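You operate a simulated robot arm through the tools that you are given. There is no shell and no other tool. Be economical: measure what you need, move in short steps, check, and stop when the job is done.

You run a simulated two-armed robot. Do the job below in one go: nothing can be reset, and whatever is moved stays where it is left.

## Task
Wipe the receiver's dusty strip, lay the half jacket on with both hands and draw its straps tight. What is to be rubbed or washed off counts as gone when no trace of it is left.

The check looks at the end state, three seconds after you hand in, the way a careful person would. Anything else that was tipped, shoved, dropped, spilled or broken makes it a failure.

## Robot
Two 7-joint arms with two-finger grippers on one trunk, on a base that drives. Base frame: it is fixed to the floor where the robot stands at the start and does not move with it; the origin is under the middle of the robot, x ahead of it, y to its left, z up; the surface under the hand at the start is at about z = 0.8. Lengths are in m, angles in degrees, forces in N, time in s.
The left shoulder is at the start at [0.062, 0.216, 1.175], the right one opposite. With the tool pointing down near the work surface each hand reaches from about 0.26 to 0.8 m from the robot's upright axis, wherever it stands, measured 20 degrees to its own side. Places, roughly: dusty strip [0.8, 0.2, 1.1]; jacket bed [0.8, 0.2, 1]; orange strap [0.4, 0.3, 0.9]; teal strap [0.4, 0.1, 0.9]. Payload 3.18 kg a hand.
Tool frame (each hand has its own): the origin (TCP) lies between the finger pads and is the grasp point; the fingertips stand 0.03 m ahead of it; z points along the fingers, y is the line along which they close. The gripper opens to 0.144 m. The gripper's body begins 0.103 m behind the TCP.
Orientation is that of the tool frame in the base frame, as [roll, pitch, yaw] about the fixed x, y, z axes, in that order (R = Rz(yaw) Ry(pitch) Rx(roll)). With the fingers straight down and closing along the base's y, the tool's x points along the base's -x, its y along +y and its z along -z.

## Interface
- The arms move only by the tool apply_moves. It takes "left_rows", "right_rows" or both (then of equal length, played together; a hand with none holds still); each is a list of rows, each a list of 3 entries, a list of its own where there are three numbers: the shift along the base's x, y, z in m, then the turn, a rotation vector about the base's x, y, z in degrees, then the closure in counts, from 0 (fully open) to 255 (shut). In form: [[[dx, dy, dz], [wx, wy, wz], claw], ...]. A call has 1 to 12 rows; each row shifts and turns the commanded pose from where the row before left it. Each row takes 0.2 s and may step no farther than 0.05 m and 8.6 degrees from the row before; otherwise, or with a gripper value out of range, the whole call is refused. Where a pose cannot be reached the arm comes as near as it can. A force on the tool above 70 N (or 10 N above the force at the start of the call, whichever is more), or a blocked arm, ends the call early, and 0.2 s more pass. The fingers move at their own pace and stop on an object; they squeeze with about 24 N. The grip force told is the motor's: it shows also when the fingers shut on nothing. Time passes only in rows, and 0.2 s behind the last, so rows that do not move let the fingers close. It gives the time, the measured TCP pose, the force on the tool (base axes), the opening and the grip force at its end, in the units of the frame above (readings bear some noise), with the torque about the TCP (base axes, N m) and any sound that the robot's microphone picked up, and new pictures: "views" is both (left out), scene, wrist or none (wrist: the cameras of the hands that moved).
- Cameras (640 x 400 px; columns grow to the right, rows downward): "scene" is now at [0.1471, 0.0279, 1.3914]; the picture's right is [0.30, -0.95, 0.00], its down [-0.29, -0.09, -0.95] and it looks along [0.91, 0.28, -0.31] (base axes); focal length 214 px, centre (320, 200). "left" rides on the left gripper at [0.076, -0.016, -0.143] in its tool frame; the picture's right is [0.21, 0.98, 0.00], its down [-0.84, 0.18, -0.51] and it looks along [-0.50, 0.11, 0.86] (tool axes); focal length 218 px, centre (320, 200). "right" rides on the right gripper at [0.076, 0.016, -0.143] in its tool frame; the picture's right is [-0.21, 0.98, 0.00], its down [-0.84, -0.18, -0.51] and it looks along [-0.50, -0.11, 0.86] (tool axes); focal length 218 px, centre (320, 200). There is no depth. A picture from a camera that has moved, and an enlarged one, comes with that camera's place and axes in the base frame and with its lens.
- move_column(by): slides the trunk up (or, below 0, down) by that many m; the arms and the scene camera ride with it, the base frame stays. It gives what a move gives, with no picture.
- drive_base(legs): drives the robot by 1 to 6 legs, each [ahead, left, turn to the left] in m, m and degrees, along the robot's own axes; the way and the turn of a leg run together, so that a leg with both is an arc; at most 1.5 m and 180 degrees a leg. The arms and the cameras ride along, it lands a little off, and it stops where it bumps. It gives what a move gives, and a new picture of the scene camera.
- pan_tilt(pan, tilt): turns the head with the scene camera to pan (to the left, within 80 degrees either way) and tilt (down, from -29 to 69), counted from straight ahead of the robot. It gives what a move gives, and a new picture of the scene camera.
- enlarge(camera, box): a new picture of the part [left, top, right, bottom] of that camera's present view, enlarged. It takes no simulated time.
- sign_off(): hands the job in; it is judged then, once.

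Work in short steps. Places have to be worked out from the pictures, the camera data and where the tool is seen: move nearer, look again, correct. Check each grasp and each placing, and mend what went wrong. You have 120 turns and 260 pictures in all, those below and enlarged ones among them. Open the grippers and draw the arms clear of the work before you hand the job in, unless the task says otherwise; then end with one line.

The tools are called as a command line: name --argument value ..., lists and objects as JSON in quotes. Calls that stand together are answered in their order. apply_moves: Moves the arms, as the interface text tells. Its arguments: {"type":"object","properties":{"left_rows":{"type":"array","items":{"type":"array"}},"right_rows":{"type":"array","items":{"type":"array"}},"views":{"type":"string","enum":["both","scene","wrist","none"]}},"required":[]} The other tools are called the same way: move_column (by) slides the trunk up or down; drive_base (legs) drives the base; pan_tilt (pan, tilt) turns the head that bears the scene camera; enlarge (camera, box) takes an enlarged picture of a part of a camera's view; sign_off () hands the job in.

At the start:

```text
clock: 0.0
left_tcp_pos: [0.3189, 0.2728, 1.3085]
left_ee_rot: [-179.8, 0.0, -179.9]
left_ft_force: [0.5, -0.4, 0.0]
left_ft_torque: [-0.02, 0.01, -0.03]
left_finger_gap: 0.1442
left_finger_force: 0.0
right_tcp_pos: [0.3427, -0.0186, 1.3573]
right_ee_rot: [179.9, 0.0, 179.9]
right_ft_force: [-0.4, -0.1, 0.1]
right_ft_torque: [-0.03, -0.04, 0.01]
right_finger_gap: 0.1441
right_finger_force: 0.0
trunk travel left (down, up): [-0.256, 0.113]
robot x, y, heading: [0.0018, 0.0003, -0.3]
head pan, tilt: [17.3, 17.8]
```

scene: 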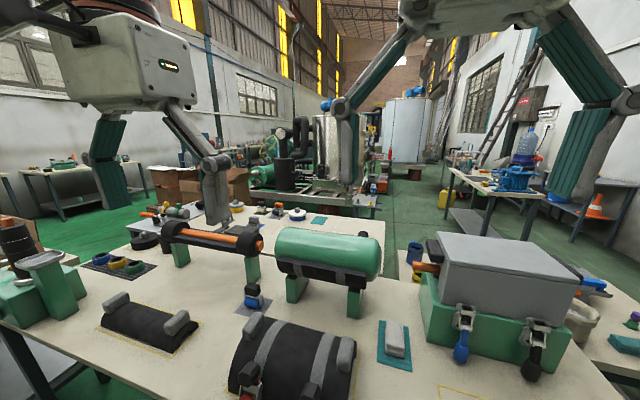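
right: 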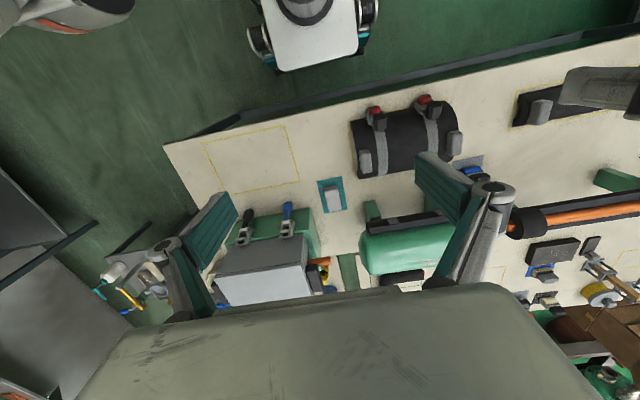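
left: 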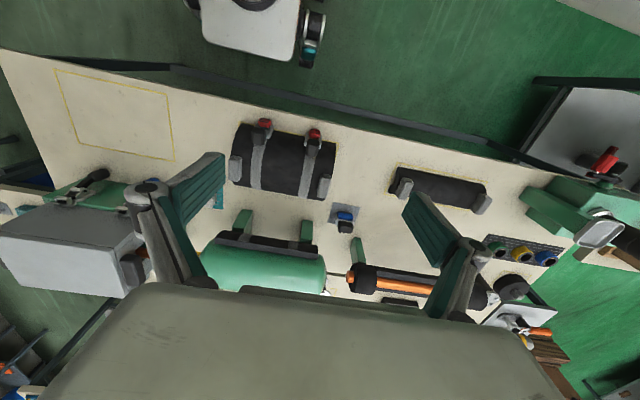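

The pictures show the green receiver tank on a cradle, the black half jacket with grey straps in front of it, and a wiper block on a teal pad to its right. I enlarge to see details.

enlarge --camera "scene" --box '[220, 210, 420, 400]'

enlarge --camera "right" --box '[300, 80, 500, 300]'

enlarge --camera "left" --box '[180, 100, 380, 300]'

pan_tilt --pan 17 --tilt 45

```text
2.11 times, centred on (320, 305) of scene
camera zoom: at [0.1471, 0.0279, 1.3914], right [0.3, -0.95, 0.0], down [-0.29, -0.09, -0.95], along [0.91, 0.28, -0.31], focal length 452 px, centre (320, -21)
```

zoom: 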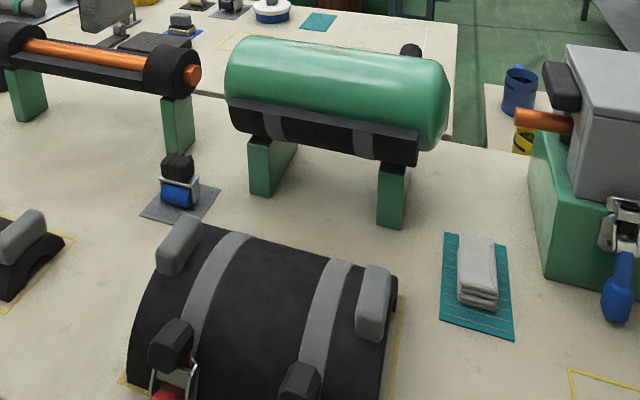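

```text
1.82 times, centred on (400, 190) of right
camera zoom: at [0.2659, -0.0025, 1.5004], right [0.21, 0.98, 0.0], down [0.84, -0.18, 0.51], along [0.5, -0.11, -0.86], focal length 397 px, centre (174, 218)
```

zoom: 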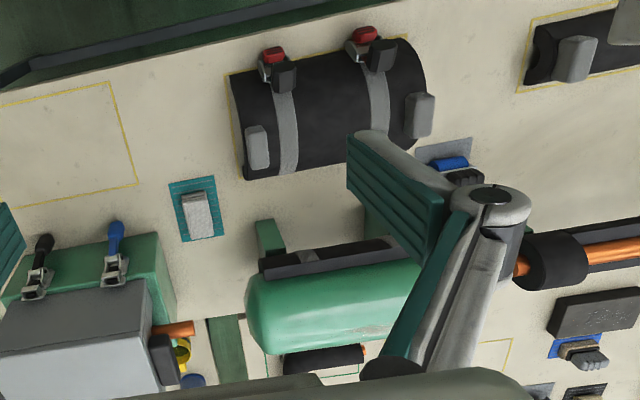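

```text
2.00 times, centred on (280, 200) of left
camera zoom: at [0.2414, 0.2567, 1.4525], right [-0.21, 0.98, 0.0], down [0.84, 0.18, 0.51], along [0.5, 0.1, -0.86], focal length 436 px, centre (400, 200)
```

zoom: 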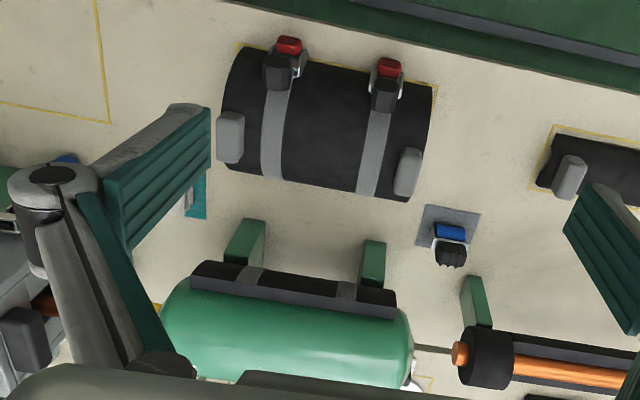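

```text
clock: 0.9
left_tcp_pos: [0.3185, 0.2726, 1.3106]
left_ee_rot: [-179.8, 0.0, -179.8]
left_ft_force: [-0.1, -0.1, -0.1]
left_ft_torque: [0.0, -0.02, -0.01]
left_finger_gap: 0.1442
left_finger_force: 0.1
right_tcp_pos: [0.3431, -0.0184, 1.357]
right_ee_rot: [179.9, 0.1, 179.9]
right_ft_force: [-0.2, 0.2, -0.9]
right_ft_torque: [0.0, -0.02, 0.04]
right_finger_gap: 0.1441
right_finger_force: 0.1
trunk travel left (down, up): [-0.256, 0.113]
robot x, y, heading: [0.002, 0.0022, -0.0]
head pan, tilt: [17.0, 45.0]
camera scene: at [0.1357, 0.0239, 1.3492], right [0.29, -0.96, 0.0], down [-0.68, -0.21, -0.71], along [0.68, 0.21, -0.71], focal length 214 px, centre (320, 200)
```

scene: 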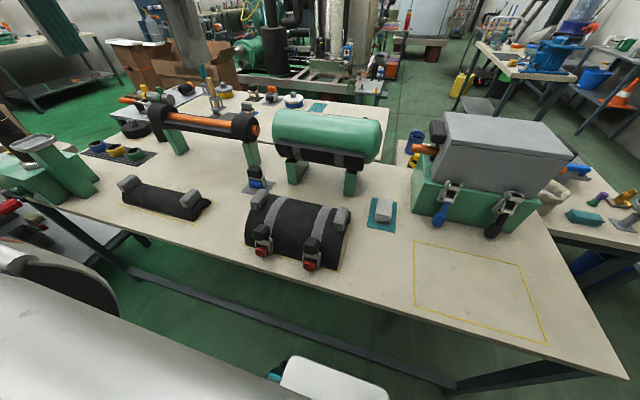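

I look closer at the jacket, tank and surroundings from this tilt.

enlarge --camera "scene" --box '[220, 170, 380, 290]'

enlarge --camera "scene" --box '[240, 90, 400, 210]'

```text
3.33 times, centred on (300, 230) of scene
camera zoom: at [0.1357, 0.0239, 1.3492], right [0.29, -0.96, 0.0], down [-0.68, -0.21, -0.71], along [0.68, 0.21, -0.71], focal length 715 px, centre (387, 100)
```

zoom: 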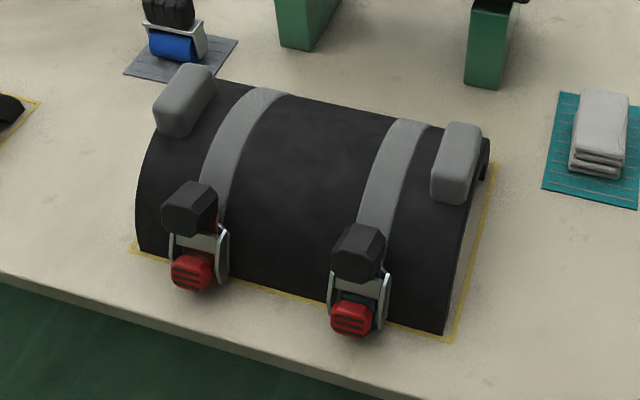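

```text
3.33 times, centred on (320, 150) of scene
camera zoom: at [0.1357, 0.0239, 1.3492], right [0.29, -0.96, 0.0], down [-0.68, -0.21, -0.71], along [0.68, 0.21, -0.71], focal length 715 px, centre (320, 367)
```

zoom: 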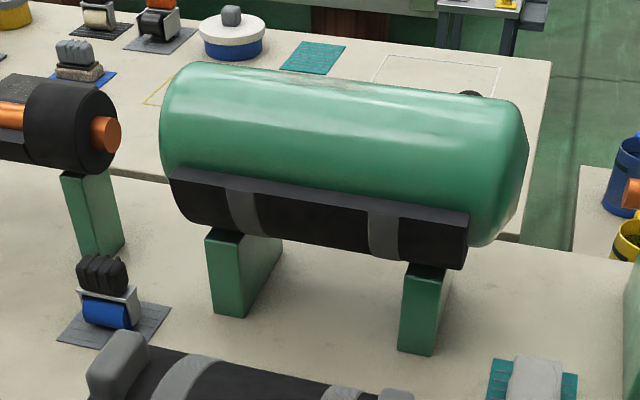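

Before deciding where to stand I look at the space to the robot's left and the floor near the base.

pan_tilt --pan 60 --tilt 50

pan_tilt --pan 0 --tilt 66

```text
clock: 2.0
left_tcp_pos: [0.3185, 0.2713, 1.3084]
left_ee_rot: [-179.7, 0.0, -179.8]
left_ft_force: [-0.1, -0.5, 0.7]
left_ft_torque: [-0.01, 0.03, 0.05]
left_finger_gap: 0.144
left_finger_force: 0.0
right_tcp_pos: [0.3405, -0.0189, 1.3576]
right_ee_rot: [180.0, 0.1, 179.9]
right_ft_force: [-0.5, -0.5, -0.2]
right_ft_torque: [-0.01, 0.01, -0.03]
right_finger_gap: 0.1442
right_finger_force: 0.1
trunk travel left (down, up): [-0.256, 0.113]
robot x, y, heading: [0.0005, 0.0006, -0.2]
head pan, tilt: [60.0, 50.0]
camera scene: at [0.0965, 0.0667, 1.3422], right [0.87, -0.5, 0.0], down [-0.38, -0.66, -0.64], along [0.32, 0.56, -0.77], focal length 214 px, centre (320, 200)
```

scene: 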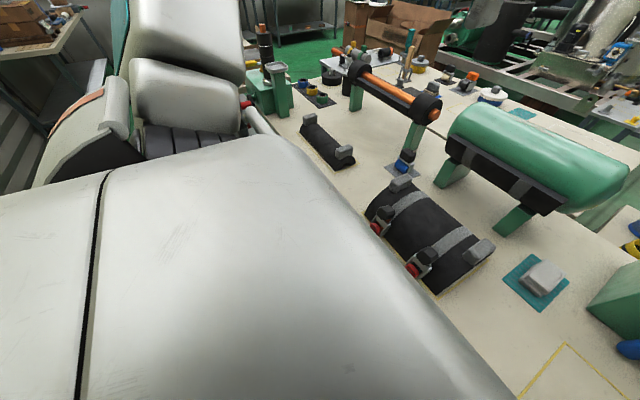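

```text
clock: 3.3
left_tcp_pos: [0.3187, 0.2726, 1.3091]
left_ee_rot: [-179.8, -0.1, -179.9]
left_ft_force: [-0.3, 0.2, 0.5]
left_ft_torque: [0.0, 0.0, -0.02]
left_finger_gap: 0.1439
left_finger_force: 0.1
right_tcp_pos: [0.3432, -0.0193, 1.3586]
right_ee_rot: [179.9, -0.1, 179.8]
right_ft_force: [-0.1, 0.7, -0.1]
right_ft_torque: [-0.01, 0.02, 0.02]
right_finger_gap: 0.1442
right_finger_force: 0.1
trunk travel left (down, up): [-0.256, 0.113]
robot x, y, heading: [0.002, 0.0019, 0.3]
head pan, tilt: [0.0, 66.0]
camera scene: at [0.1174, 0.0002, 1.3231], right [0.0, -1.0, 0.0], down [-0.91, 0.0, -0.41], along [0.41, 0.0, -0.91], focal length 214 px, centre (320, 200)
```

scene: 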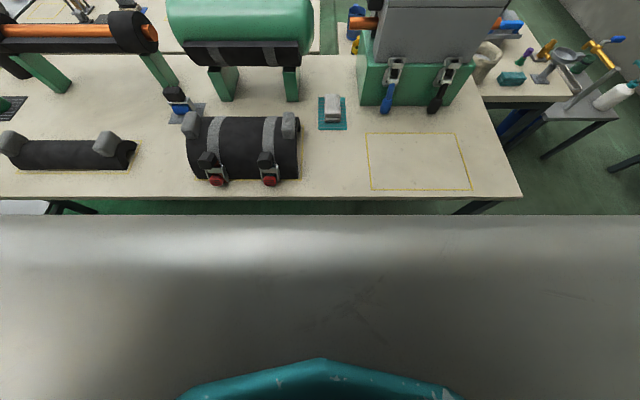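

The jacket's lugs lie near x≈0.48, y≈0.305 and 0.07, and the tank spans y≈0.01–0.40. I centre the robot on them (y≈0.19) and creep a little ahead towards the table edge at x≈0.35.

drive_base --legs '[[0, 0.19, 0], [0.05, 0, 0]]'

```text
clock: 6.2
left_tcp_pos: [0.3718, 0.4616, 1.3092]
left_ee_rot: [-179.8, -0.1, 179.9]
left_ft_force: [0.7, 0.5, 0.7]
left_ft_torque: [-0.01, 0.06, 0.0]
left_finger_gap: 0.1441
left_finger_force: 0.1
right_tcp_pos: [0.3941, 0.1707, 1.3582]
right_ee_rot: [179.9, -0.1, 179.7]
right_ft_force: [1.1, 0.0, -1.3]
right_ft_torque: [0.0, 0.11, -0.01]
right_finger_gap: 0.1441
right_finger_force: 0.0
trunk travel left (down, up): [-0.256, 0.113]
robot x, y, heading: [0.0512, 0.19, -0.2]
head pan, tilt: [0.0, 66.0]
camera scene: at [0.1693, 0.191, 1.323], right [0.0, -1.0, 0.0], down [-0.91, 0.0, -0.41], along [0.41, 0.0, -0.91], focal length 214 px, centre (320, 200)
```

scene: 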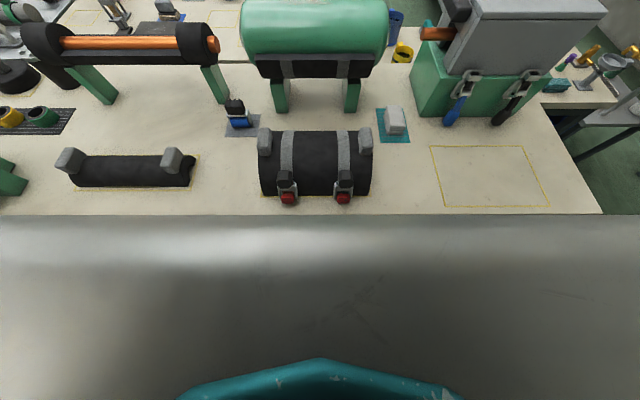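

The robot is centred now. I bring the right hand above the cloth (≈[0.657, −0.037, 0.83]) at height, and look at the tank top with the head.

apply_moves --right_rows '[[[0.03, -0.04, -0.01], [0, 0, 0], 0], [[0.035, -0.035, -0.01], [0, 0, 0], 0], [[0.035, -0.035, -0.01], [0, 0, 0], 0], [[0.035, -0.035, -0.01], [0, 0, 0], 0], [[0.035, -0.035, -0.01], [0, 0, 0], 0], [[0.035, -0.03, -0.01], [0, 0, 0], 0]]' --views "wrist"

pan_tilt --pan 0 --tilt 30

```text
refused: row 1 steps farther than a row can; nothing moved
```

```text
clock: 7.2
left_tcp_pos: [0.3705, 0.462, 1.3098]
left_ee_rot: [-179.8, 0.0, 179.9]
left_ft_force: [-0.1, -0.4, -0.7]
left_ft_torque: [-0.04, 0.04, 0.0]
left_finger_gap: 0.1442
left_finger_force: 0.2
right_tcp_pos: [0.3927, 0.1701, 1.3567]
right_ee_rot: [179.9, -0.1, 179.6]
right_ft_force: [-0.2, 0.2, -0.5]
right_ft_torque: [0.0, 0.01, 0.0]
right_finger_gap: 0.1441
right_finger_force: 0.0
trunk travel left (down, up): [-0.256, 0.113]
robot x, y, heading: [0.0491, 0.1891, -0.0]
head pan, tilt: [0.0, 30.0]
camera scene: at [0.1993, 0.1907, 1.3716], right [0.0, -1.0, 0.0], down [-0.5, 0.0, -0.87], along [0.87, 0.0, -0.5], focal length 214 px, centre (320, 200)
```

scene: 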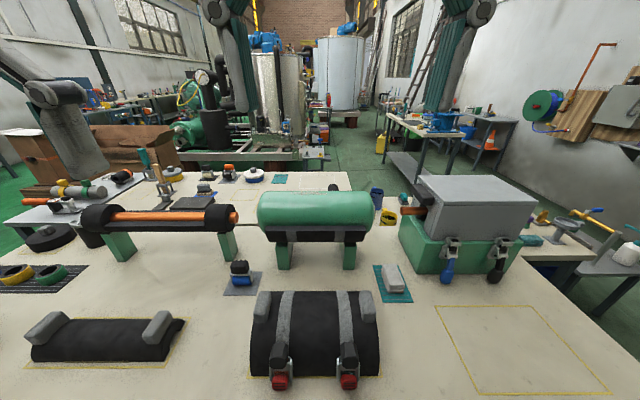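

The step was slightly too long; I redo it with smaller rows.

apply_moves --right_rows '[[[0.03, -0.035, -0.01], [0, 0, 0], 0], [[0.034, -0.034, -0.01], [0, 0, 0], 0], [[0.034, -0.034, -0.01], [0, 0, 0], 0], [[0.034, -0.034, -0.01], [0, 0, 0], 0], [[0.034, -0.034, -0.01], [0, 0, 0], 0], [[0.034, -0.03, -0.01], [0, 0, 0], 0]]' --views "wrist"

enlarge --camera "scene" --box '[230, 170, 390, 280]'

```text
clock: 8.6
left_tcp_pos: [0.3717, 0.4618, 1.309]
left_ee_rot: [-179.8, -0.1, 179.9]
left_ft_force: [0.4, 0.0, 0.4]
left_ft_torque: [-0.03, 0.01, 0.03]
left_finger_gap: 0.1441
left_finger_force: 0.0
right_tcp_pos: [0.5184, 0.0246, 1.3038]
right_ee_rot: [-177.8, 1.1, 178.6]
right_ft_force: [0.5, -0.5, -0.5]
right_ft_torque: [0.01, 0.02, -0.02]
right_finger_gap: 0.1441
right_finger_force: 0.1
right hand out of reach, approached as far as the arm can: row 4, 5, 6
trunk travel left (down, up): [-0.256, 0.113]
robot x, y, heading: [0.0479, 0.1908, -0.2]
head pan, tilt: [0.0, 30.0]
camera right: at [0.4393, 0.0479, 1.4449], right [0.23, 0.97, -0.03], down [0.83, -0.18, 0.53], along [0.51, -0.15, -0.85], focal length 218 px, centre (320, 200)
```

right: 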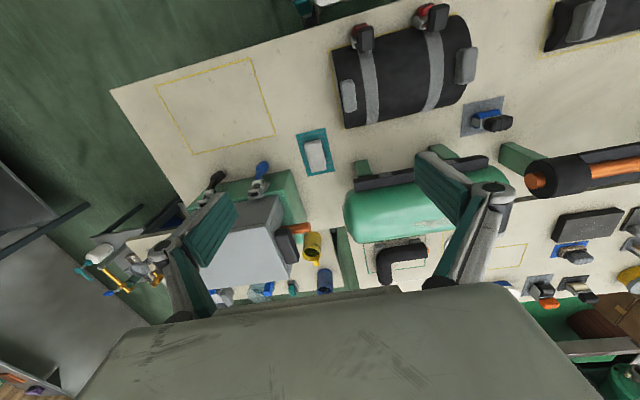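

```text
3.64 times, centred on (310, 225) of scene
camera zoom: at [0.2001, 0.1904, 1.3716], right [0.0, -1.0, 0.0], down [-0.5, 0.0, -0.87], along [0.87, 0.0, -0.5], focal length 780 px, centre (356, 109)
```

zoom: 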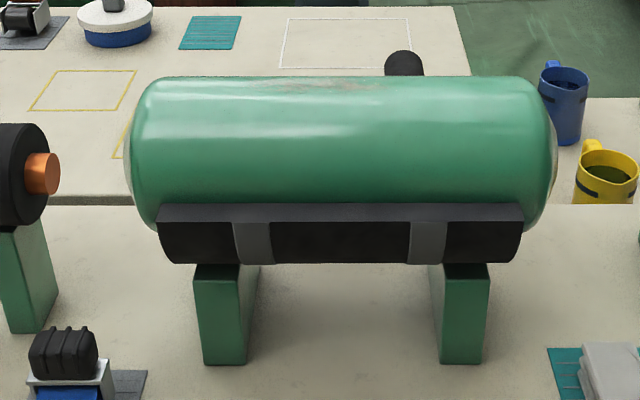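

The right hand ran out of reach because the high wrist limits it. I creep 0.04 m closer (base front seems ≈0.30, table edge 0.35) and raise the trunk.

drive_base --legs '[[0.04, 0, 0]]'

move_column --by 0.11

pan_tilt --pan 0 --tilt 40

```text
clock: 9.4
left_tcp_pos: [0.4092, 0.4624, 1.3081]
left_ee_rot: [-179.7, 0.0, -180.0]
left_ft_force: [-0.3, -0.4, -0.1]
left_ft_torque: [0.01, 0.04, 0.02]
left_finger_gap: 0.1439
left_finger_force: 0.1
right_tcp_pos: [0.5559, 0.0268, 1.3036]
right_ee_rot: [-177.9, 1.0, 178.7]
right_ft_force: [1.2, -0.9, 0.0]
right_ft_torque: [0.05, 0.05, 0.02]
right_finger_gap: 0.1439
right_finger_force: 0.1
trunk travel left (down, up): [-0.256, 0.113]
robot x, y, heading: [0.0902, 0.1916, -0.1]
head pan, tilt: [0.0, 30.0]
camera scene: at [0.2384, 0.1908, 1.3718], right [0.0, -1.0, 0.0], down [-0.5, 0.0, -0.87], along [0.87, 0.0, -0.5], focal length 214 px, centre (320, 200)
```

scene: 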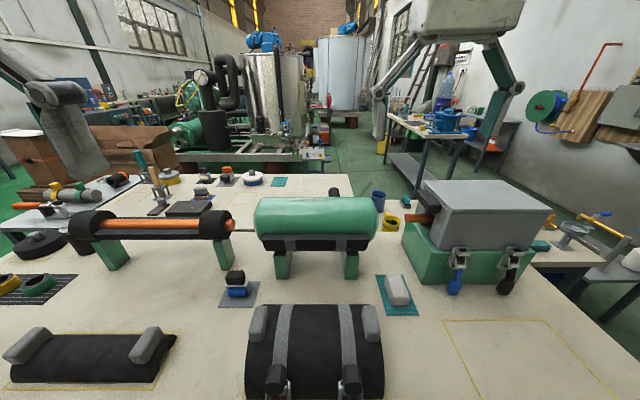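

```text
clock: 10.9
left_tcp_pos: [0.4088, 0.4628, 1.4188]
left_ee_rot: [-179.7, 0.1, -179.9]
left_ft_force: [-0.4, -0.2, 0.8]
left_ft_torque: [-0.05, 0.03, 0.01]
left_finger_gap: 0.1439
left_finger_force: 0.0
right_tcp_pos: [0.5532, 0.0249, 1.4201]
right_ee_rot: [-178.2, 1.9, 178.4]
right_ft_force: [1.1, -0.5, 0.0]
right_ft_torque: [-0.03, 0.02, -0.02]
right_finger_gap: 0.1439
right_finger_force: 0.1
trunk travel left (down, up): [-0.366, 0.003]
robot x, y, heading: [0.0871, 0.1883, -0.0]
head pan, tilt: [0.0, 30.0]
```

```text
clock: 11.6
left_tcp_pos: [0.408, 0.462, 1.4193]
left_ee_rot: [-179.7, 0.2, -179.8]
left_ft_force: [-0.2, 0.1, -0.7]
left_ft_torque: [-0.01, -0.02, -0.05]
left_finger_gap: 0.1442
left_finger_force: 0.0
right_tcp_pos: [0.5504, 0.0252, 1.4219]
right_ee_rot: [-178.2, 2.2, 178.4]
right_ft_force: [0.4, 0.5, 0.1]
right_ft_torque: [-0.04, -0.02, 0.0]
right_finger_gap: 0.144
right_finger_force: 0.1
trunk travel left (down, up): [-0.366, 0.003]
robot x, y, heading: [0.0888, 0.1925, -0.0]
head pan, tilt: [0.0, 40.0]
camera scene: at [0.2139, 0.1907, 1.4673], right [0.0, -1.0, 0.0], down [-0.64, 0.0, -0.77], along [0.77, 0.0, -0.64], focal length 214 px, centre (320, 200)
```

scene: 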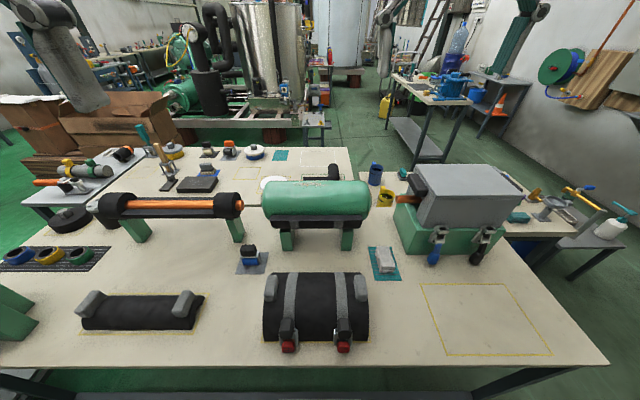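

I enlarge the tank top and the cloth from this higher view.

enlarge --camera "scene" --box '[250, 165, 410, 290]'

enlarge --camera "scene" --box '[255, 260, 385, 360]'

```text
3.20 times, centred on (330, 228) of scene
camera zoom: at [0.2139, 0.1907, 1.4673], right [0.0, -1.0, 0.0], down [-0.64, 0.0, -0.77], along [0.77, 0.0, -0.64], focal length 686 px, centre (288, 112)
```

zoom: 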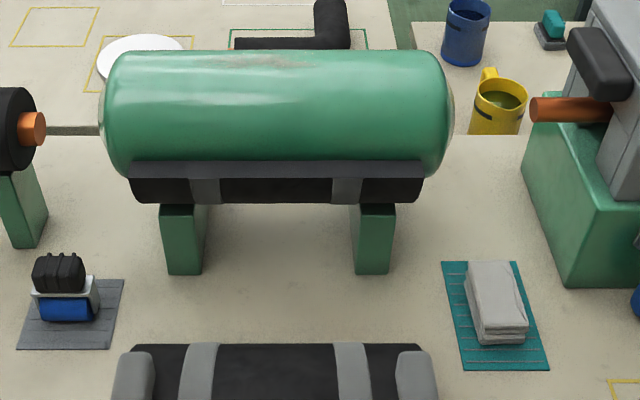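

```text
4.00 times, centred on (320, 310) of scene
camera zoom: at [0.2139, 0.1907, 1.4673], right [0.0, -1.0, 0.0], down [-0.64, 0.0, -0.77], along [0.77, 0.0, -0.64], focal length 858 px, centre (320, -240)
```

zoom: 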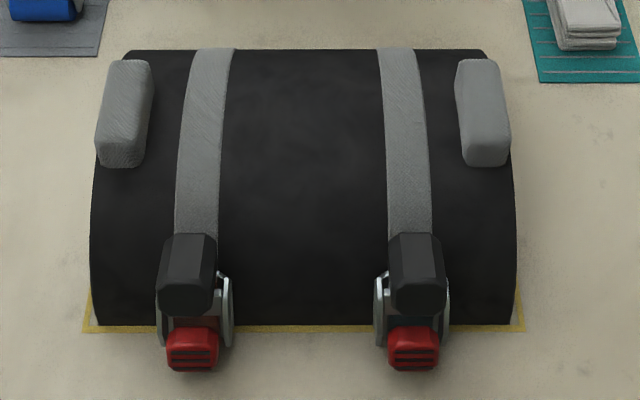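

Cloth is ≈0.05 wide in y, at about [0.654, −0.039], top ≈0.835. I lower the right hand toward it and watch with the wrist camera.

apply_moves --right_rows '[[[0.01, -0.012, -0.045], [0, 0, 0], 60], [[0.01, -0.012, -0.045], [0, 0, 0], 60], [[0.01, -0.012, -0.045], [0, 0, 0], 60], [[0.01, -0.012, -0.045], [0, 0, 0], 60], [[0.01, -0.012, -0.045], [0, 0, 0], 60], [[0.01, -0.004, -0.045], [0, 0, 0], 60], [[0.01, 0, -0.045], [0, 0, 0], 60], [[0.01, 0, -0.045], [0, 0, 0], 60]]' --views "wrist"

```text
clock: 13.4
left_tcp_pos: [0.4103, 0.4619, 1.4184]
left_ee_rot: [-179.6, 0.0, -179.8]
left_ft_force: [0.2, -0.2, 1.1]
left_ft_torque: [0.01, 0.02, 0.01]
left_finger_gap: 0.1436
left_finger_force: 0.1
right_tcp_pos: [0.6353, -0.0413, 1.0601]
right_ee_rot: [-178.3, 2.1, 178.4]
right_ft_force: [-0.8, 0.6, -1.1]
right_ft_torque: [0.03, -0.01, 0.0]
right_finger_gap: 0.1101
right_finger_force: 0.0
trunk travel left (down, up): [-0.366, 0.003]
robot x, y, heading: [0.0895, 0.1878, -0.0]
head pan, tilt: [0.0, 40.0]
camera right: at [0.5537, -0.0185, 1.1986], right [0.24, 0.97, -0.02], down [0.82, -0.19, 0.54], along [0.52, -0.15, -0.84], focal length 218 px, centre (320, 200)
```

right: 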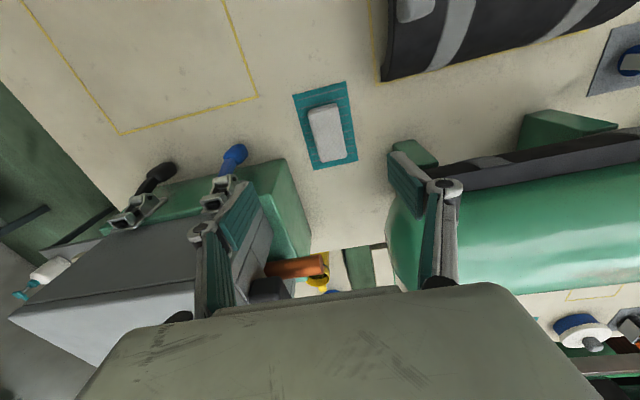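

Readings and picture agree: cloth centre ≈[0.653, −0.040]. To stay clear of the tank end I narrow the opening and grip it at x≈0.637, straightening the tool on the way down.

apply_moves --right_rows '[[[0.001, 0, -0.02], [1.7, 2.1, 1.6], 122], [[0, 0, -0.045], [0, 0, 0], 122], [[0, 0, -0.045], [0, 0, 0], 122], [[0, 0, -0.045], [0, 0, 0], 122], [[0, 0, -0.03], [0, 0, 0], 122]]' --views "both"

```text
clock: 14.6
left_tcp_pos: [0.4083, 0.4627, 1.4191]
left_ee_rot: [-179.6, -0.1, -179.8]
left_ft_force: [-0.6, 0.4, 0.0]
left_ft_torque: [-0.02, -0.04, -0.01]
left_finger_gap: 0.1438
left_finger_force: 0.1
right_tcp_pos: [0.6314, -0.042, 0.874]
right_ee_rot: [-179.8, -0.1, 180.0]
right_ft_force: [-0.1, 0.8, -0.7]
right_ft_torque: [-0.04, -0.01, -0.01]
right_finger_gap: 0.0749
right_finger_force: 0.1
trunk travel left (down, up): [-0.366, 0.003]
robot x, y, heading: [0.0917, 0.1927, -0.2]
head pan, tilt: [0.0, 40.0]
camera scene: at [0.2144, 0.191, 1.4672], right [0.0, -1.0, 0.0], down [-0.64, 0.0, -0.77], along [0.77, 0.0, -0.64], focal length 214 px, centre (320, 200)
camera right: at [0.5553, -0.0243, 1.0166], right [0.21, 0.98, 0.0], down [0.84, -0.18, 0.51], along [0.5, -0.11, -0.86], focal length 218 px, centre (320, 200)
```

scene: 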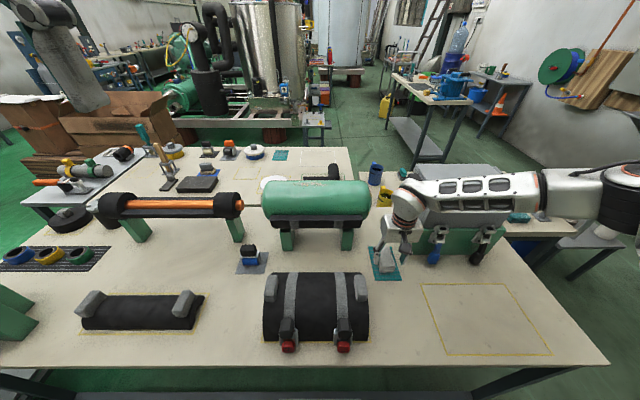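
right: 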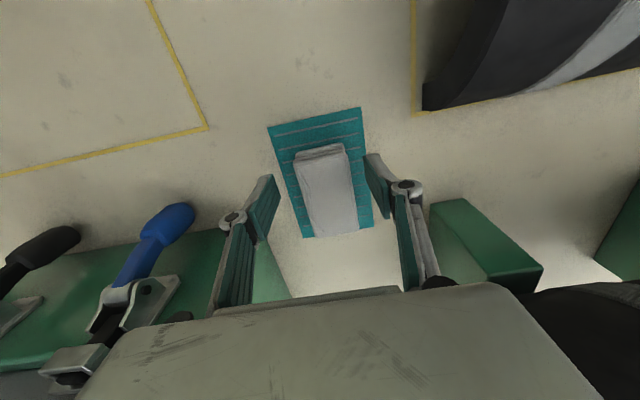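

Fingers straddle the cloth properly. I go down 0.026 and close.

apply_moves --right_rows '[[[0.004, 0.002, -0.026], [0, 0, 0], 122], [[0, 0, 0], [0, 0, 0], 255], [[0, 0, 0], [0, 0, 0], 255], [[0, 0, 0], [0, 0, 0], 255], [[0, 0, 0.03], [0, 0, 0], 255]]' --views "wrist"

```text
clock: 15.8
left_tcp_pos: [0.4072, 0.464, 1.4193]
left_ee_rot: [-179.6, 0.1, -179.8]
left_ft_force: [0.4, -0.5, 0.7]
left_ft_torque: [-0.01, 0.01, -0.02]
left_finger_gap: 0.144
left_finger_force: 0.0
right_tcp_pos: [0.6372, -0.0382, 0.879]
right_ee_rot: [-179.9, -0.2, 179.8]
right_ft_force: [-0.6, -0.5, -1.4]
right_ft_torque: [0.02, 0.01, -0.02]
right_finger_gap: 0.0495
right_finger_force: 23.8
trunk travel left (down, up): [-0.366, 0.003]
robot x, y, heading: [0.0887, 0.1923, -0.1]
head pan, tilt: [0.0, 40.0]
camera right: at [0.5599, -0.021, 1.0221], right [0.21, 0.98, 0.0], down [0.84, -0.18, 0.51], along [0.49, -0.11, -0.86], focal length 218 px, centre (320, 200)
```

right: 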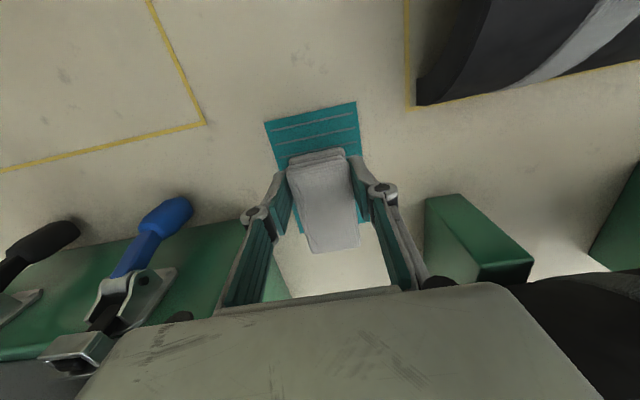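

The cloth is gripped (gap 0.0495). I raise it clear, retract slightly and bring it in front of and above the tank to look at the strip.

apply_moves --right_rows '[[[0, -0.005, 0.045], [0, 0, 0], 255], [[0, -0.005, 0.049], [0, 0, 0], 255], [[0, 0, 0.049], [0, 0, 0], 255], [[0, 0, 0.049], [0, 0, 0], 255], [[0, 0, 0.049], [0, 0, 0], 255], [[0, 0, 0.049], [0, 0, 0], 255], [[-0.012, 0.03, 0.035], [0, 0, 0], 255], [[-0.012, 0.04, 0.01], [0, 0, 0], 255], [[0, 0.045, 0], [0, 0, 0], 255], [[0, 0.045, 0], [0, 0, 0], 255]]' --views "both"

```text
clock: 18.0
left_tcp_pos: [0.4081, 0.4642, 1.4182]
left_ee_rot: [-179.5, 0.1, -179.8]
left_ft_force: [0.7, 1.0, -0.5]
left_ft_torque: [-0.05, -0.01, 0.01]
left_finger_gap: 0.144
left_finger_force: 0.1
right_tcp_pos: [0.6119, 0.1131, 1.2125]
right_ee_rot: [-179.9, -0.1, 179.8]
right_ft_force: [0.2, 0.8, -1.1]
right_ft_torque: [-0.07, 0.03, 0.0]
right_finger_gap: 0.0491
right_finger_force: 24.2
trunk travel left (down, up): [-0.366, 0.003]
robot x, y, heading: [0.0914, 0.1912, 0.3]
head pan, tilt: [0.0, 40.0]
camera scene: at [0.2143, 0.1931, 1.4672], right [0.0, -1.0, 0.0], down [-0.64, 0.0, -0.77], along [0.77, 0.0, -0.64], focal length 214 px, centre (320, 200)
camera right: at [0.537, 0.1296, 1.3559], right [0.21, 0.98, 0.0], down [0.84, -0.18, 0.51], along [0.49, -0.11, -0.86], focal length 218 px, centre (320, 200)
```

scene: 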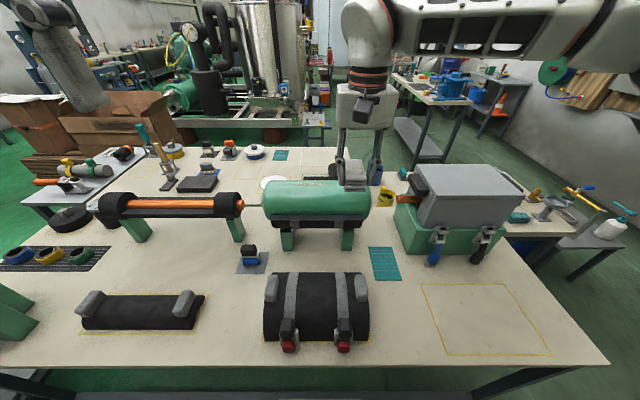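
right: 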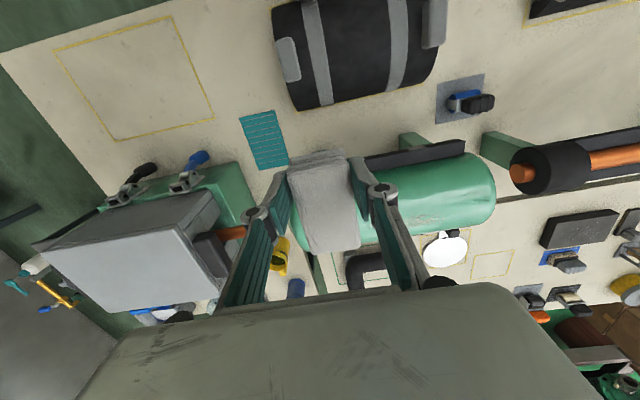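

I enlarge the wrist view on the tank to locate the dust.

enlarge --camera "right" --box '[340, 140, 520, 260]'

enlarge --camera "scene" --box '[250, 165, 390, 245]'

```text
3.33 times, centred on (430, 200) of right
camera zoom: at [0.537, 0.1296, 1.3559], right [0.21, 0.98, 0.0], down [0.84, -0.18, 0.51], along [0.49, -0.11, -0.86], focal length 728 px, centre (-47, 200)
```

zoom: 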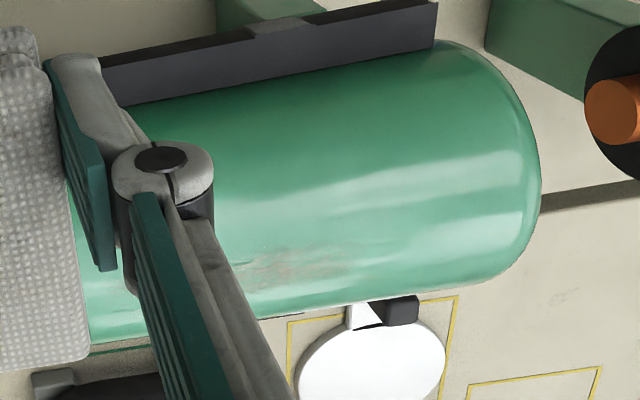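

```text
4.57 times, centred on (320, 205) of scene
camera zoom: at [0.2143, 0.1931, 1.4672], right [0.0, -1.0, 0.0], down [-0.64, 0.0, -0.77], along [0.77, 0.0, -0.64], focal length 980 px, centre (320, 177)
```

zoom: 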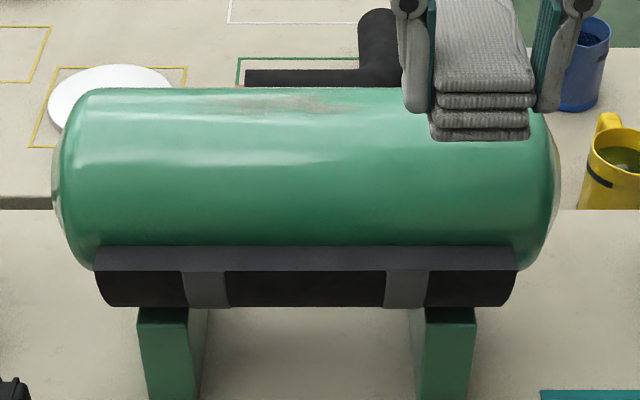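

Dust seems near x≈0.77, y≈0.15–0.25. I bring the left hand in to view it from the other side for a better fix.

apply_moves --left_rows '[[[0.025, -0.025, -0.03], [0, 0, 0], 0], [[0.03, -0.025, -0.03], [0, 0, 0], 0], [[0.03, -0.025, -0.03], [0, 0, 0], 0], [[0.03, -0.015, -0.03], [0, 0, 0], 0], [[0.03, -0.01, -0.02], [0, 0, 0], 0]]' --views "wrist"

enlarge --camera "left" --box '[160, 160, 340, 280]'

```text
clock: 19.2
left_tcp_pos: [0.5569, 0.3634, 1.2802]
left_ee_rot: [-179.7, 0.0, -179.8]
left_ft_force: [1.3, 0.2, 0.4]
left_ft_torque: [0.02, 0.02, -0.02]
left_finger_gap: 0.1439
left_finger_force: 0.1
right_tcp_pos: [0.6147, 0.1108, 1.2126]
right_ee_rot: [179.9, -0.1, 179.9]
right_ft_force: [0.4, 0.6, -0.9]
right_ft_torque: [-0.01, 0.07, 0.01]
right_finger_gap: 0.0492
right_finger_force: 24.1
trunk travel left (down, up): [-0.366, 0.003]
robot x, y, heading: [0.0894, 0.192, 0.1]
head pan, tilt: [0.0, 40.0]
camera left: at [0.4803, 0.3486, 1.423], right [-0.21, 0.98, -0.01], down [0.84, 0.19, 0.51], along [0.5, 0.1, -0.86], focal length 218 px, centre (320, 200)
```

left: 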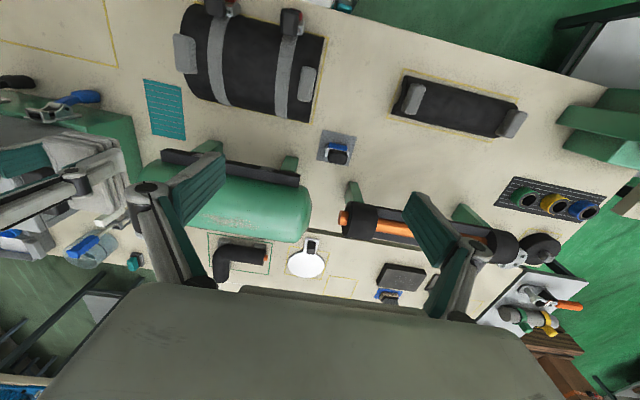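

```text
3.33 times, centred on (250, 220) of left
camera zoom: at [0.4803, 0.3486, 1.423], right [-0.21, 0.98, -0.01], down [0.84, 0.19, 0.51], along [0.5, 0.1, -0.86], focal length 728 px, centre (553, 133)
```

zoom: 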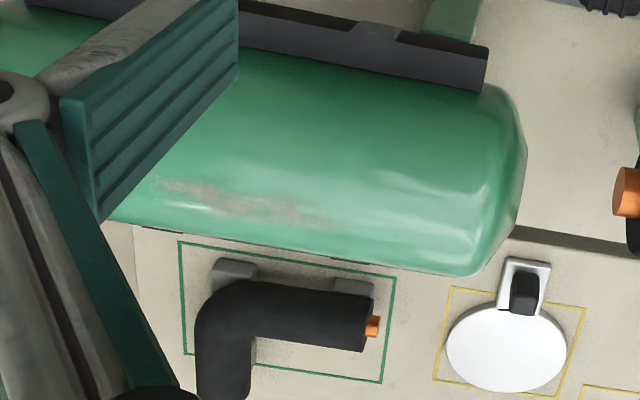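

Triangulated: strip at x≈0.777, y≈0.155–0.275, z≈1.067 on the tank crest. I withdraw the left hand and bring the cloth above the strip's right end.

apply_moves --left_rows '[[[-0.03, 0.03, 0.02], [0, 0, 0], 0], [[-0.03, 0.035, 0.01], [0, 0, 0], 0], [[-0.03, 0.035, 0.01], [0, 0, 0], 0], [[-0.03, 0.03, 0.01], [0, 0, 0], 0], [[-0.02, 0, 0.0], [0, 0, 0], 0]]' --right_rows '[[[0.02, 0.0, 0], [0, 0, 0], 255], [[0.03, 0.01, 0], [0, 0, 0], 255], [[0.03, 0.015, 0], [0, 0, 0], 255], [[0.03, 0.02, 0], [0, 0, 0], 255], [[0.025, 0.0, -0.03], [0, 0, 0], 255]]' --views "wrist"

```text
clock: 20.4
left_tcp_pos: [0.4145, 0.4938, 1.3326]
left_ee_rot: [-179.9, 0.0, -179.9]
left_ft_force: [0.3, -0.2, -0.4]
left_ft_torque: [0.06, 0.03, -0.01]
left_finger_gap: 0.1439
left_finger_force: 0.0
right_tcp_pos: [0.7345, 0.1565, 1.1985]
right_ee_rot: [-180.0, -0.1, 179.9]
right_ft_force: [1.1, -0.3, -0.8]
right_ft_torque: [0.04, 0.02, -0.01]
right_finger_gap: 0.049
right_finger_force: 24.4
right hand out of reach, approached as far as the arm can: row 5
trunk travel left (down, up): [-0.366, 0.003]
robot x, y, heading: [0.0864, 0.1902, 0.0]
head pan, tilt: [0.0, 40.0]
camera right: at [0.6581, 0.1722, 1.3414], right [0.21, 0.98, 0.0], down [0.84, -0.18, 0.51], along [0.5, -0.11, -0.86], focal length 218 px, centre (320, 200)
camera left: at [0.3369, 0.4784, 1.4752], right [-0.21, 0.98, 0.0], down [0.84, 0.18, 0.51], along [0.5, 0.1, -0.86], focal length 218 px, centre (320, 200)
```

right: 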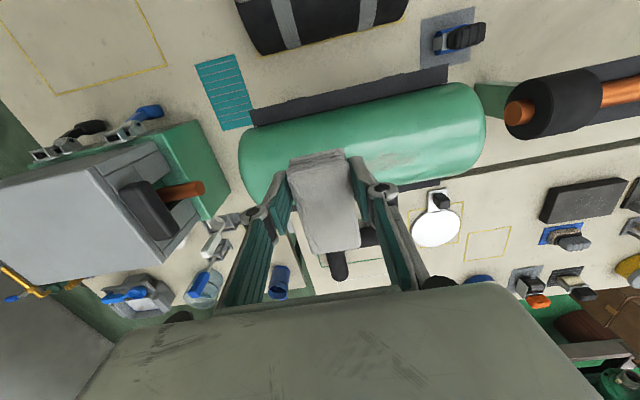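
left: 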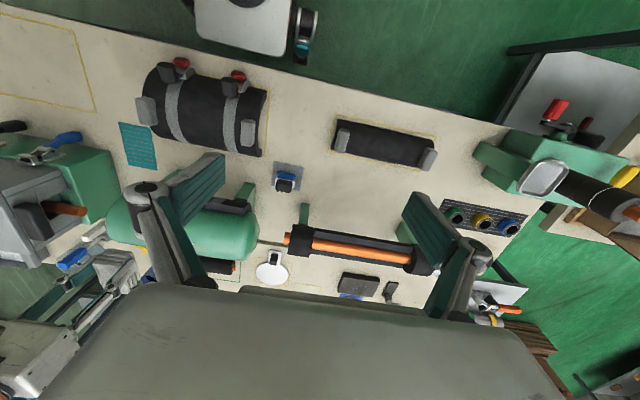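

Cloth is over the right part of the tank. I descend in small steps watching the force.

apply_moves --right_rows '[[[0.0, 0, -0.03], [0, 0, 0], 255], [[0.005, 0, -0.03], [0, 0, 0], 255], [[0.005, 0, -0.012], [0, 0, 0], 255], [[0.005, 0, -0.008], [0, 0, 0], 255]]' --views "scene"

enlarge --camera "scene" --box '[250, 165, 390, 245]'

```text
clock: 21.4
left_tcp_pos: [0.4139, 0.496, 1.3316]
left_ee_rot: [-179.7, 0.0, -179.8]
left_ft_force: [-0.1, -0.5, 0.4]
left_ft_torque: [-0.05, -0.02, -0.01]
left_finger_gap: 0.1437
left_finger_force: 0.0
right_tcp_pos: [0.7499, 0.1578, 1.1203]
right_ee_rot: [-179.9, -0.1, 179.9]
right_ft_force: [0.8, 0.0, -1.5]
right_ft_torque: [-0.02, 0.02, 0.0]
right_finger_gap: 0.049
right_finger_force: 24.1
trunk travel left (down, up): [-0.366, 0.003]
robot x, y, heading: [0.0889, 0.1899, -0.1]
head pan, tilt: [0.0, 40.0]
camera scene: at [0.2145, 0.1906, 1.4672], right [0.0, -1.0, 0.0], down [-0.64, 0.0, -0.77], along [0.77, 0.0, -0.64], focal length 214 px, centre (320, 200)
```

scene: 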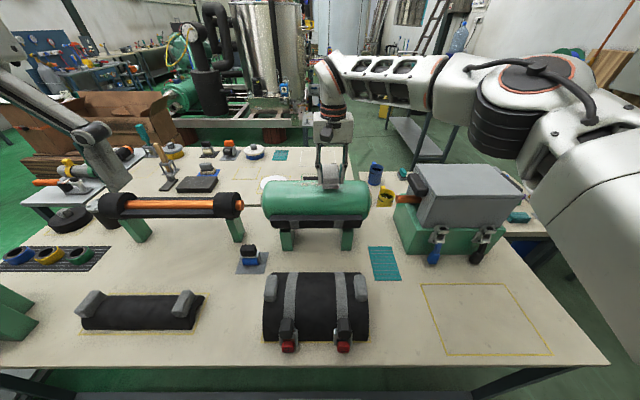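

```text
4.57 times, centred on (320, 205) of scene
camera zoom: at [0.2145, 0.1906, 1.4672], right [0.0, -1.0, 0.0], down [-0.64, 0.0, -0.77], along [0.77, 0.0, -0.64], focal length 980 px, centre (320, 177)
```

zoom: 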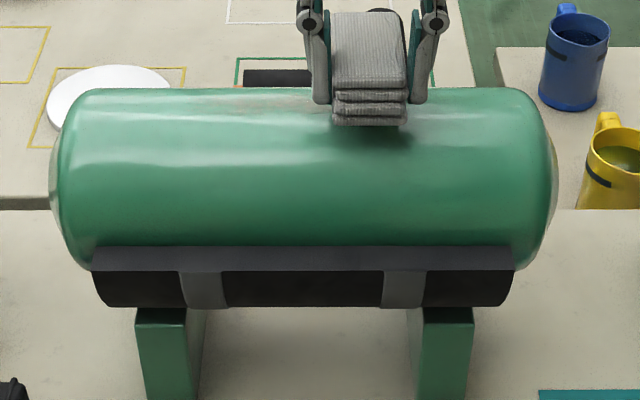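

Cloth appears just above the surface. I lower by millimetres until the force shows contact.

apply_moves --right_rows '[[[0.003, 0, -0.003], [0, 0, 0], 255], [[0.002, 0, -0.003], [0, 0, 0], 255], [[0, 0, -0.003], [0, 0, 0], 255]]' --views "none"

```text
clock: 22.2
left_tcp_pos: [0.4145, 0.4976, 1.3322]
left_ee_rot: [-179.6, 0.0, -179.8]
left_ft_force: [0.3, -0.6, 0.3]
left_ft_torque: [0.01, 0.0, 0.02]
left_finger_gap: 0.1441
left_finger_force: 0.1
right_tcp_pos: [0.7553, 0.1578, 1.1112]
right_ee_rot: [180.0, -0.1, 179.9]
right_ft_force: [0.7, -0.1, -0.7]
right_ft_torque: [0.01, 0.0, 0.0]
right_finger_gap: 0.049
right_finger_force: 23.6
trunk travel left (down, up): [-0.366, 0.003]
robot x, y, heading: [0.0867, 0.1912, -0.1]
head pan, tilt: [0.0, 40.0]
```

Still no contact; I go on a little lower.

apply_moves --right_rows '[[[0.0, 0, -0.003], [0, 0, 0], 255], [[0.0, 0, -0.003], [0, 0, 0], 255], [[0, 0, -0.002], [0, 0, 0], 255]]' --views "none"

enlarge --camera "scene" --box '[280, 165, 380, 225]'

```text
clock: 23.0
left_tcp_pos: [0.415, 0.4957, 1.3313]
left_ee_rot: [-179.7, 0.0, -179.8]
left_ft_force: [-0.2, 0.2, -0.8]
left_ft_torque: [-0.02, 0.01, 0.0]
left_finger_gap: 0.1439
left_finger_force: 0.0
right_tcp_pos: [0.7558, 0.1583, 1.1032]
right_ee_rot: [-179.9, -0.1, 179.9]
right_ft_force: [-0.2, -0.7, 0.0]
right_ft_torque: [0.0, 0.05, 0.02]
right_finger_gap: 0.0494
right_finger_force: 24.4
trunk travel left (down, up): [-0.366, 0.003]
robot x, y, heading: [0.0858, 0.1923, -0.0]
head pan, tilt: [0.0, 40.0]
```

```text
6.40 times, centred on (330, 195) of scene
camera zoom: at [0.2142, 0.1908, 1.4672], right [0.0, -1.0, 0.0], down [-0.64, 0.0, -0.77], along [0.77, 0.0, -0.64], focal length 1373 px, centre (256, 232)
```

zoom: 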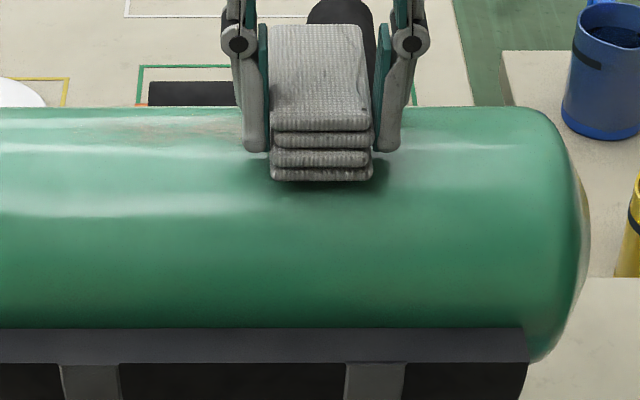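

Nearly touching. A few more millimetres.

apply_moves --right_rows '[[[0.0, 0, -0.003], [0, 0, 0], 255], [[0.0, 0, -0.002], [0, 0, 0], 255]]' --views "none"

apply_moves --right_rows '[[[0.0, 0, -0.002], [0, 0, 0], 255], [[0.0, 0, -0.001], [0, 0, 0], 255]]' --views "none"

```text
clock: 23.6
left_tcp_pos: [0.4127, 0.4949, 1.3317]
left_ee_rot: [-179.7, 0.1, -179.7]
left_ft_force: [-0.3, 0.2, -0.3]
left_ft_torque: [-0.01, 0.0, 0.03]
left_finger_gap: 0.1438
left_finger_force: 0.1
right_tcp_pos: [0.7549, 0.1596, 1.1028]
right_ee_rot: [-180.0, 0.2, 179.8]
right_ft_force: [2.8, -2.9, 17.9]
right_ft_torque: [-0.28, -0.29, -0.06]
right_finger_gap: 0.0488
right_finger_force: 24.2
trunk travel left (down, up): [-0.366, 0.003]
robot x, y, heading: [0.0876, 0.1909, -0.1]
head pan, tilt: [0.0, 40.0]
```

```text
clock: 24.2
left_tcp_pos: [0.4119, 0.4959, 1.3325]
left_ee_rot: [-179.8, 0.1, -179.8]
left_ft_force: [0.0, 0.5, -0.5]
left_ft_torque: [0.02, -0.02, -0.05]
left_finger_gap: 0.1439
left_finger_force: 0.1
right_tcp_pos: [0.7525, 0.1592, 1.1003]
right_ee_rot: [-180.0, 0.3, 179.9]
right_ft_force: [3.0, -1.5, 32.6]
right_ft_torque: [-0.12, -0.41, -0.02]
right_finger_gap: 0.0496
right_finger_force: 24.1
trunk travel left (down, up): [-0.366, 0.003]
robot x, y, heading: [0.0891, 0.1917, 0.1]
head pan, tilt: [0.0, 40.0]
```

Contact at z≈1.103. I ease to a moderate pressure and sweep along the strip toward +y and back.

apply_moves --right_rows '[[[0.0, 0, 0.003], [0, 0, 0], 255], [[0.0, 0.02, 0], [0, 0, 0], 255], [[0.0, 0.02, 0], [0, 0, 0], 255], [[0.0, 0.02, 0], [0, 0, 0], 255], [[0.0, 0.02, 0], [0, 0, 0], 255], [[0.0, 0.02, 0], [0, 0, 0], 255], [[0.0, 0.015, 0], [0, 0, 0], 255]]' --views "scene"

enlarge --camera "scene" --box '[250, 165, 390, 245]'

```text
clock: 26.0
left_tcp_pos: [0.4154, 0.4952, 1.3309]
left_ee_rot: [-179.7, 0.0, -179.9]
left_ft_force: [0.6, 0.1, -0.4]
left_ft_torque: [0.02, 0.05, -0.03]
left_finger_gap: 0.144
left_finger_force: 0.1
right_tcp_pos: [0.7589, 0.2158, 1.108]
right_ee_rot: [179.7, 0.9, 177.0]
right_ft_force: [-0.6, -0.6, -0.7]
right_ft_torque: [-0.02, 0.0, -0.02]
right_finger_gap: 0.049
right_finger_force: 24.4
right hand out of reach, approached as far as the arm can: row 5, 6, 7
trunk travel left (down, up): [-0.366, 0.003]
robot x, y, heading: [0.0901, 0.1937, 0.1]
head pan, tilt: [0.0, 40.0]
stopped in row 7 (right hand): the arm was blocked; the commanded pose is now the measured one
camera scene: at [0.2151, 0.1907, 1.4671], right [0.0, -1.0, 0.0], down [-0.64, 0.0, -0.77], along [0.77, 0.0, -0.64], focal length 214 px, centre (320, 200)
```

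scene: 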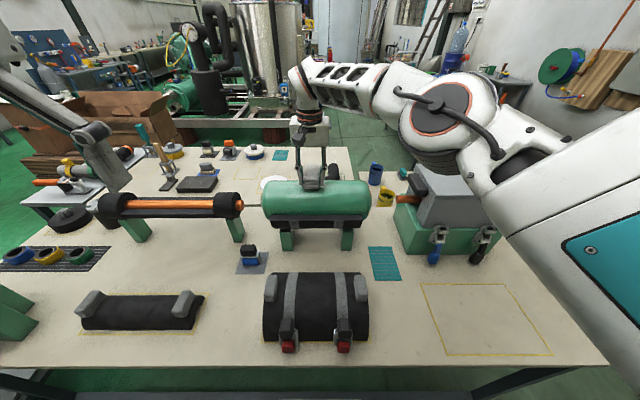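

```text
4.57 times, centred on (320, 205) of scene
camera zoom: at [0.2151, 0.1907, 1.4671], right [0.0, -1.0, 0.0], down [-0.64, 0.0, -0.77], along [0.77, 0.0, -0.64], focal length 980 px, centre (320, 177)
```

zoom: 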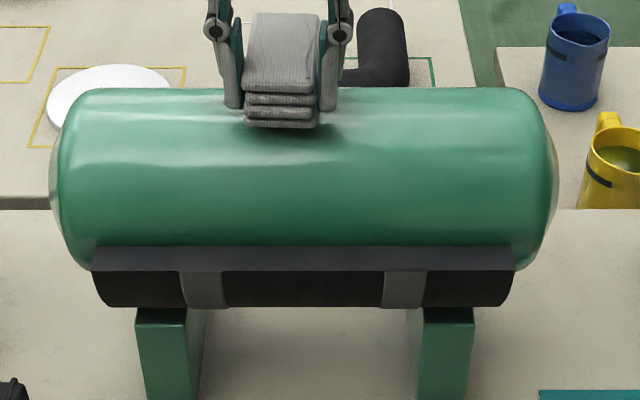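

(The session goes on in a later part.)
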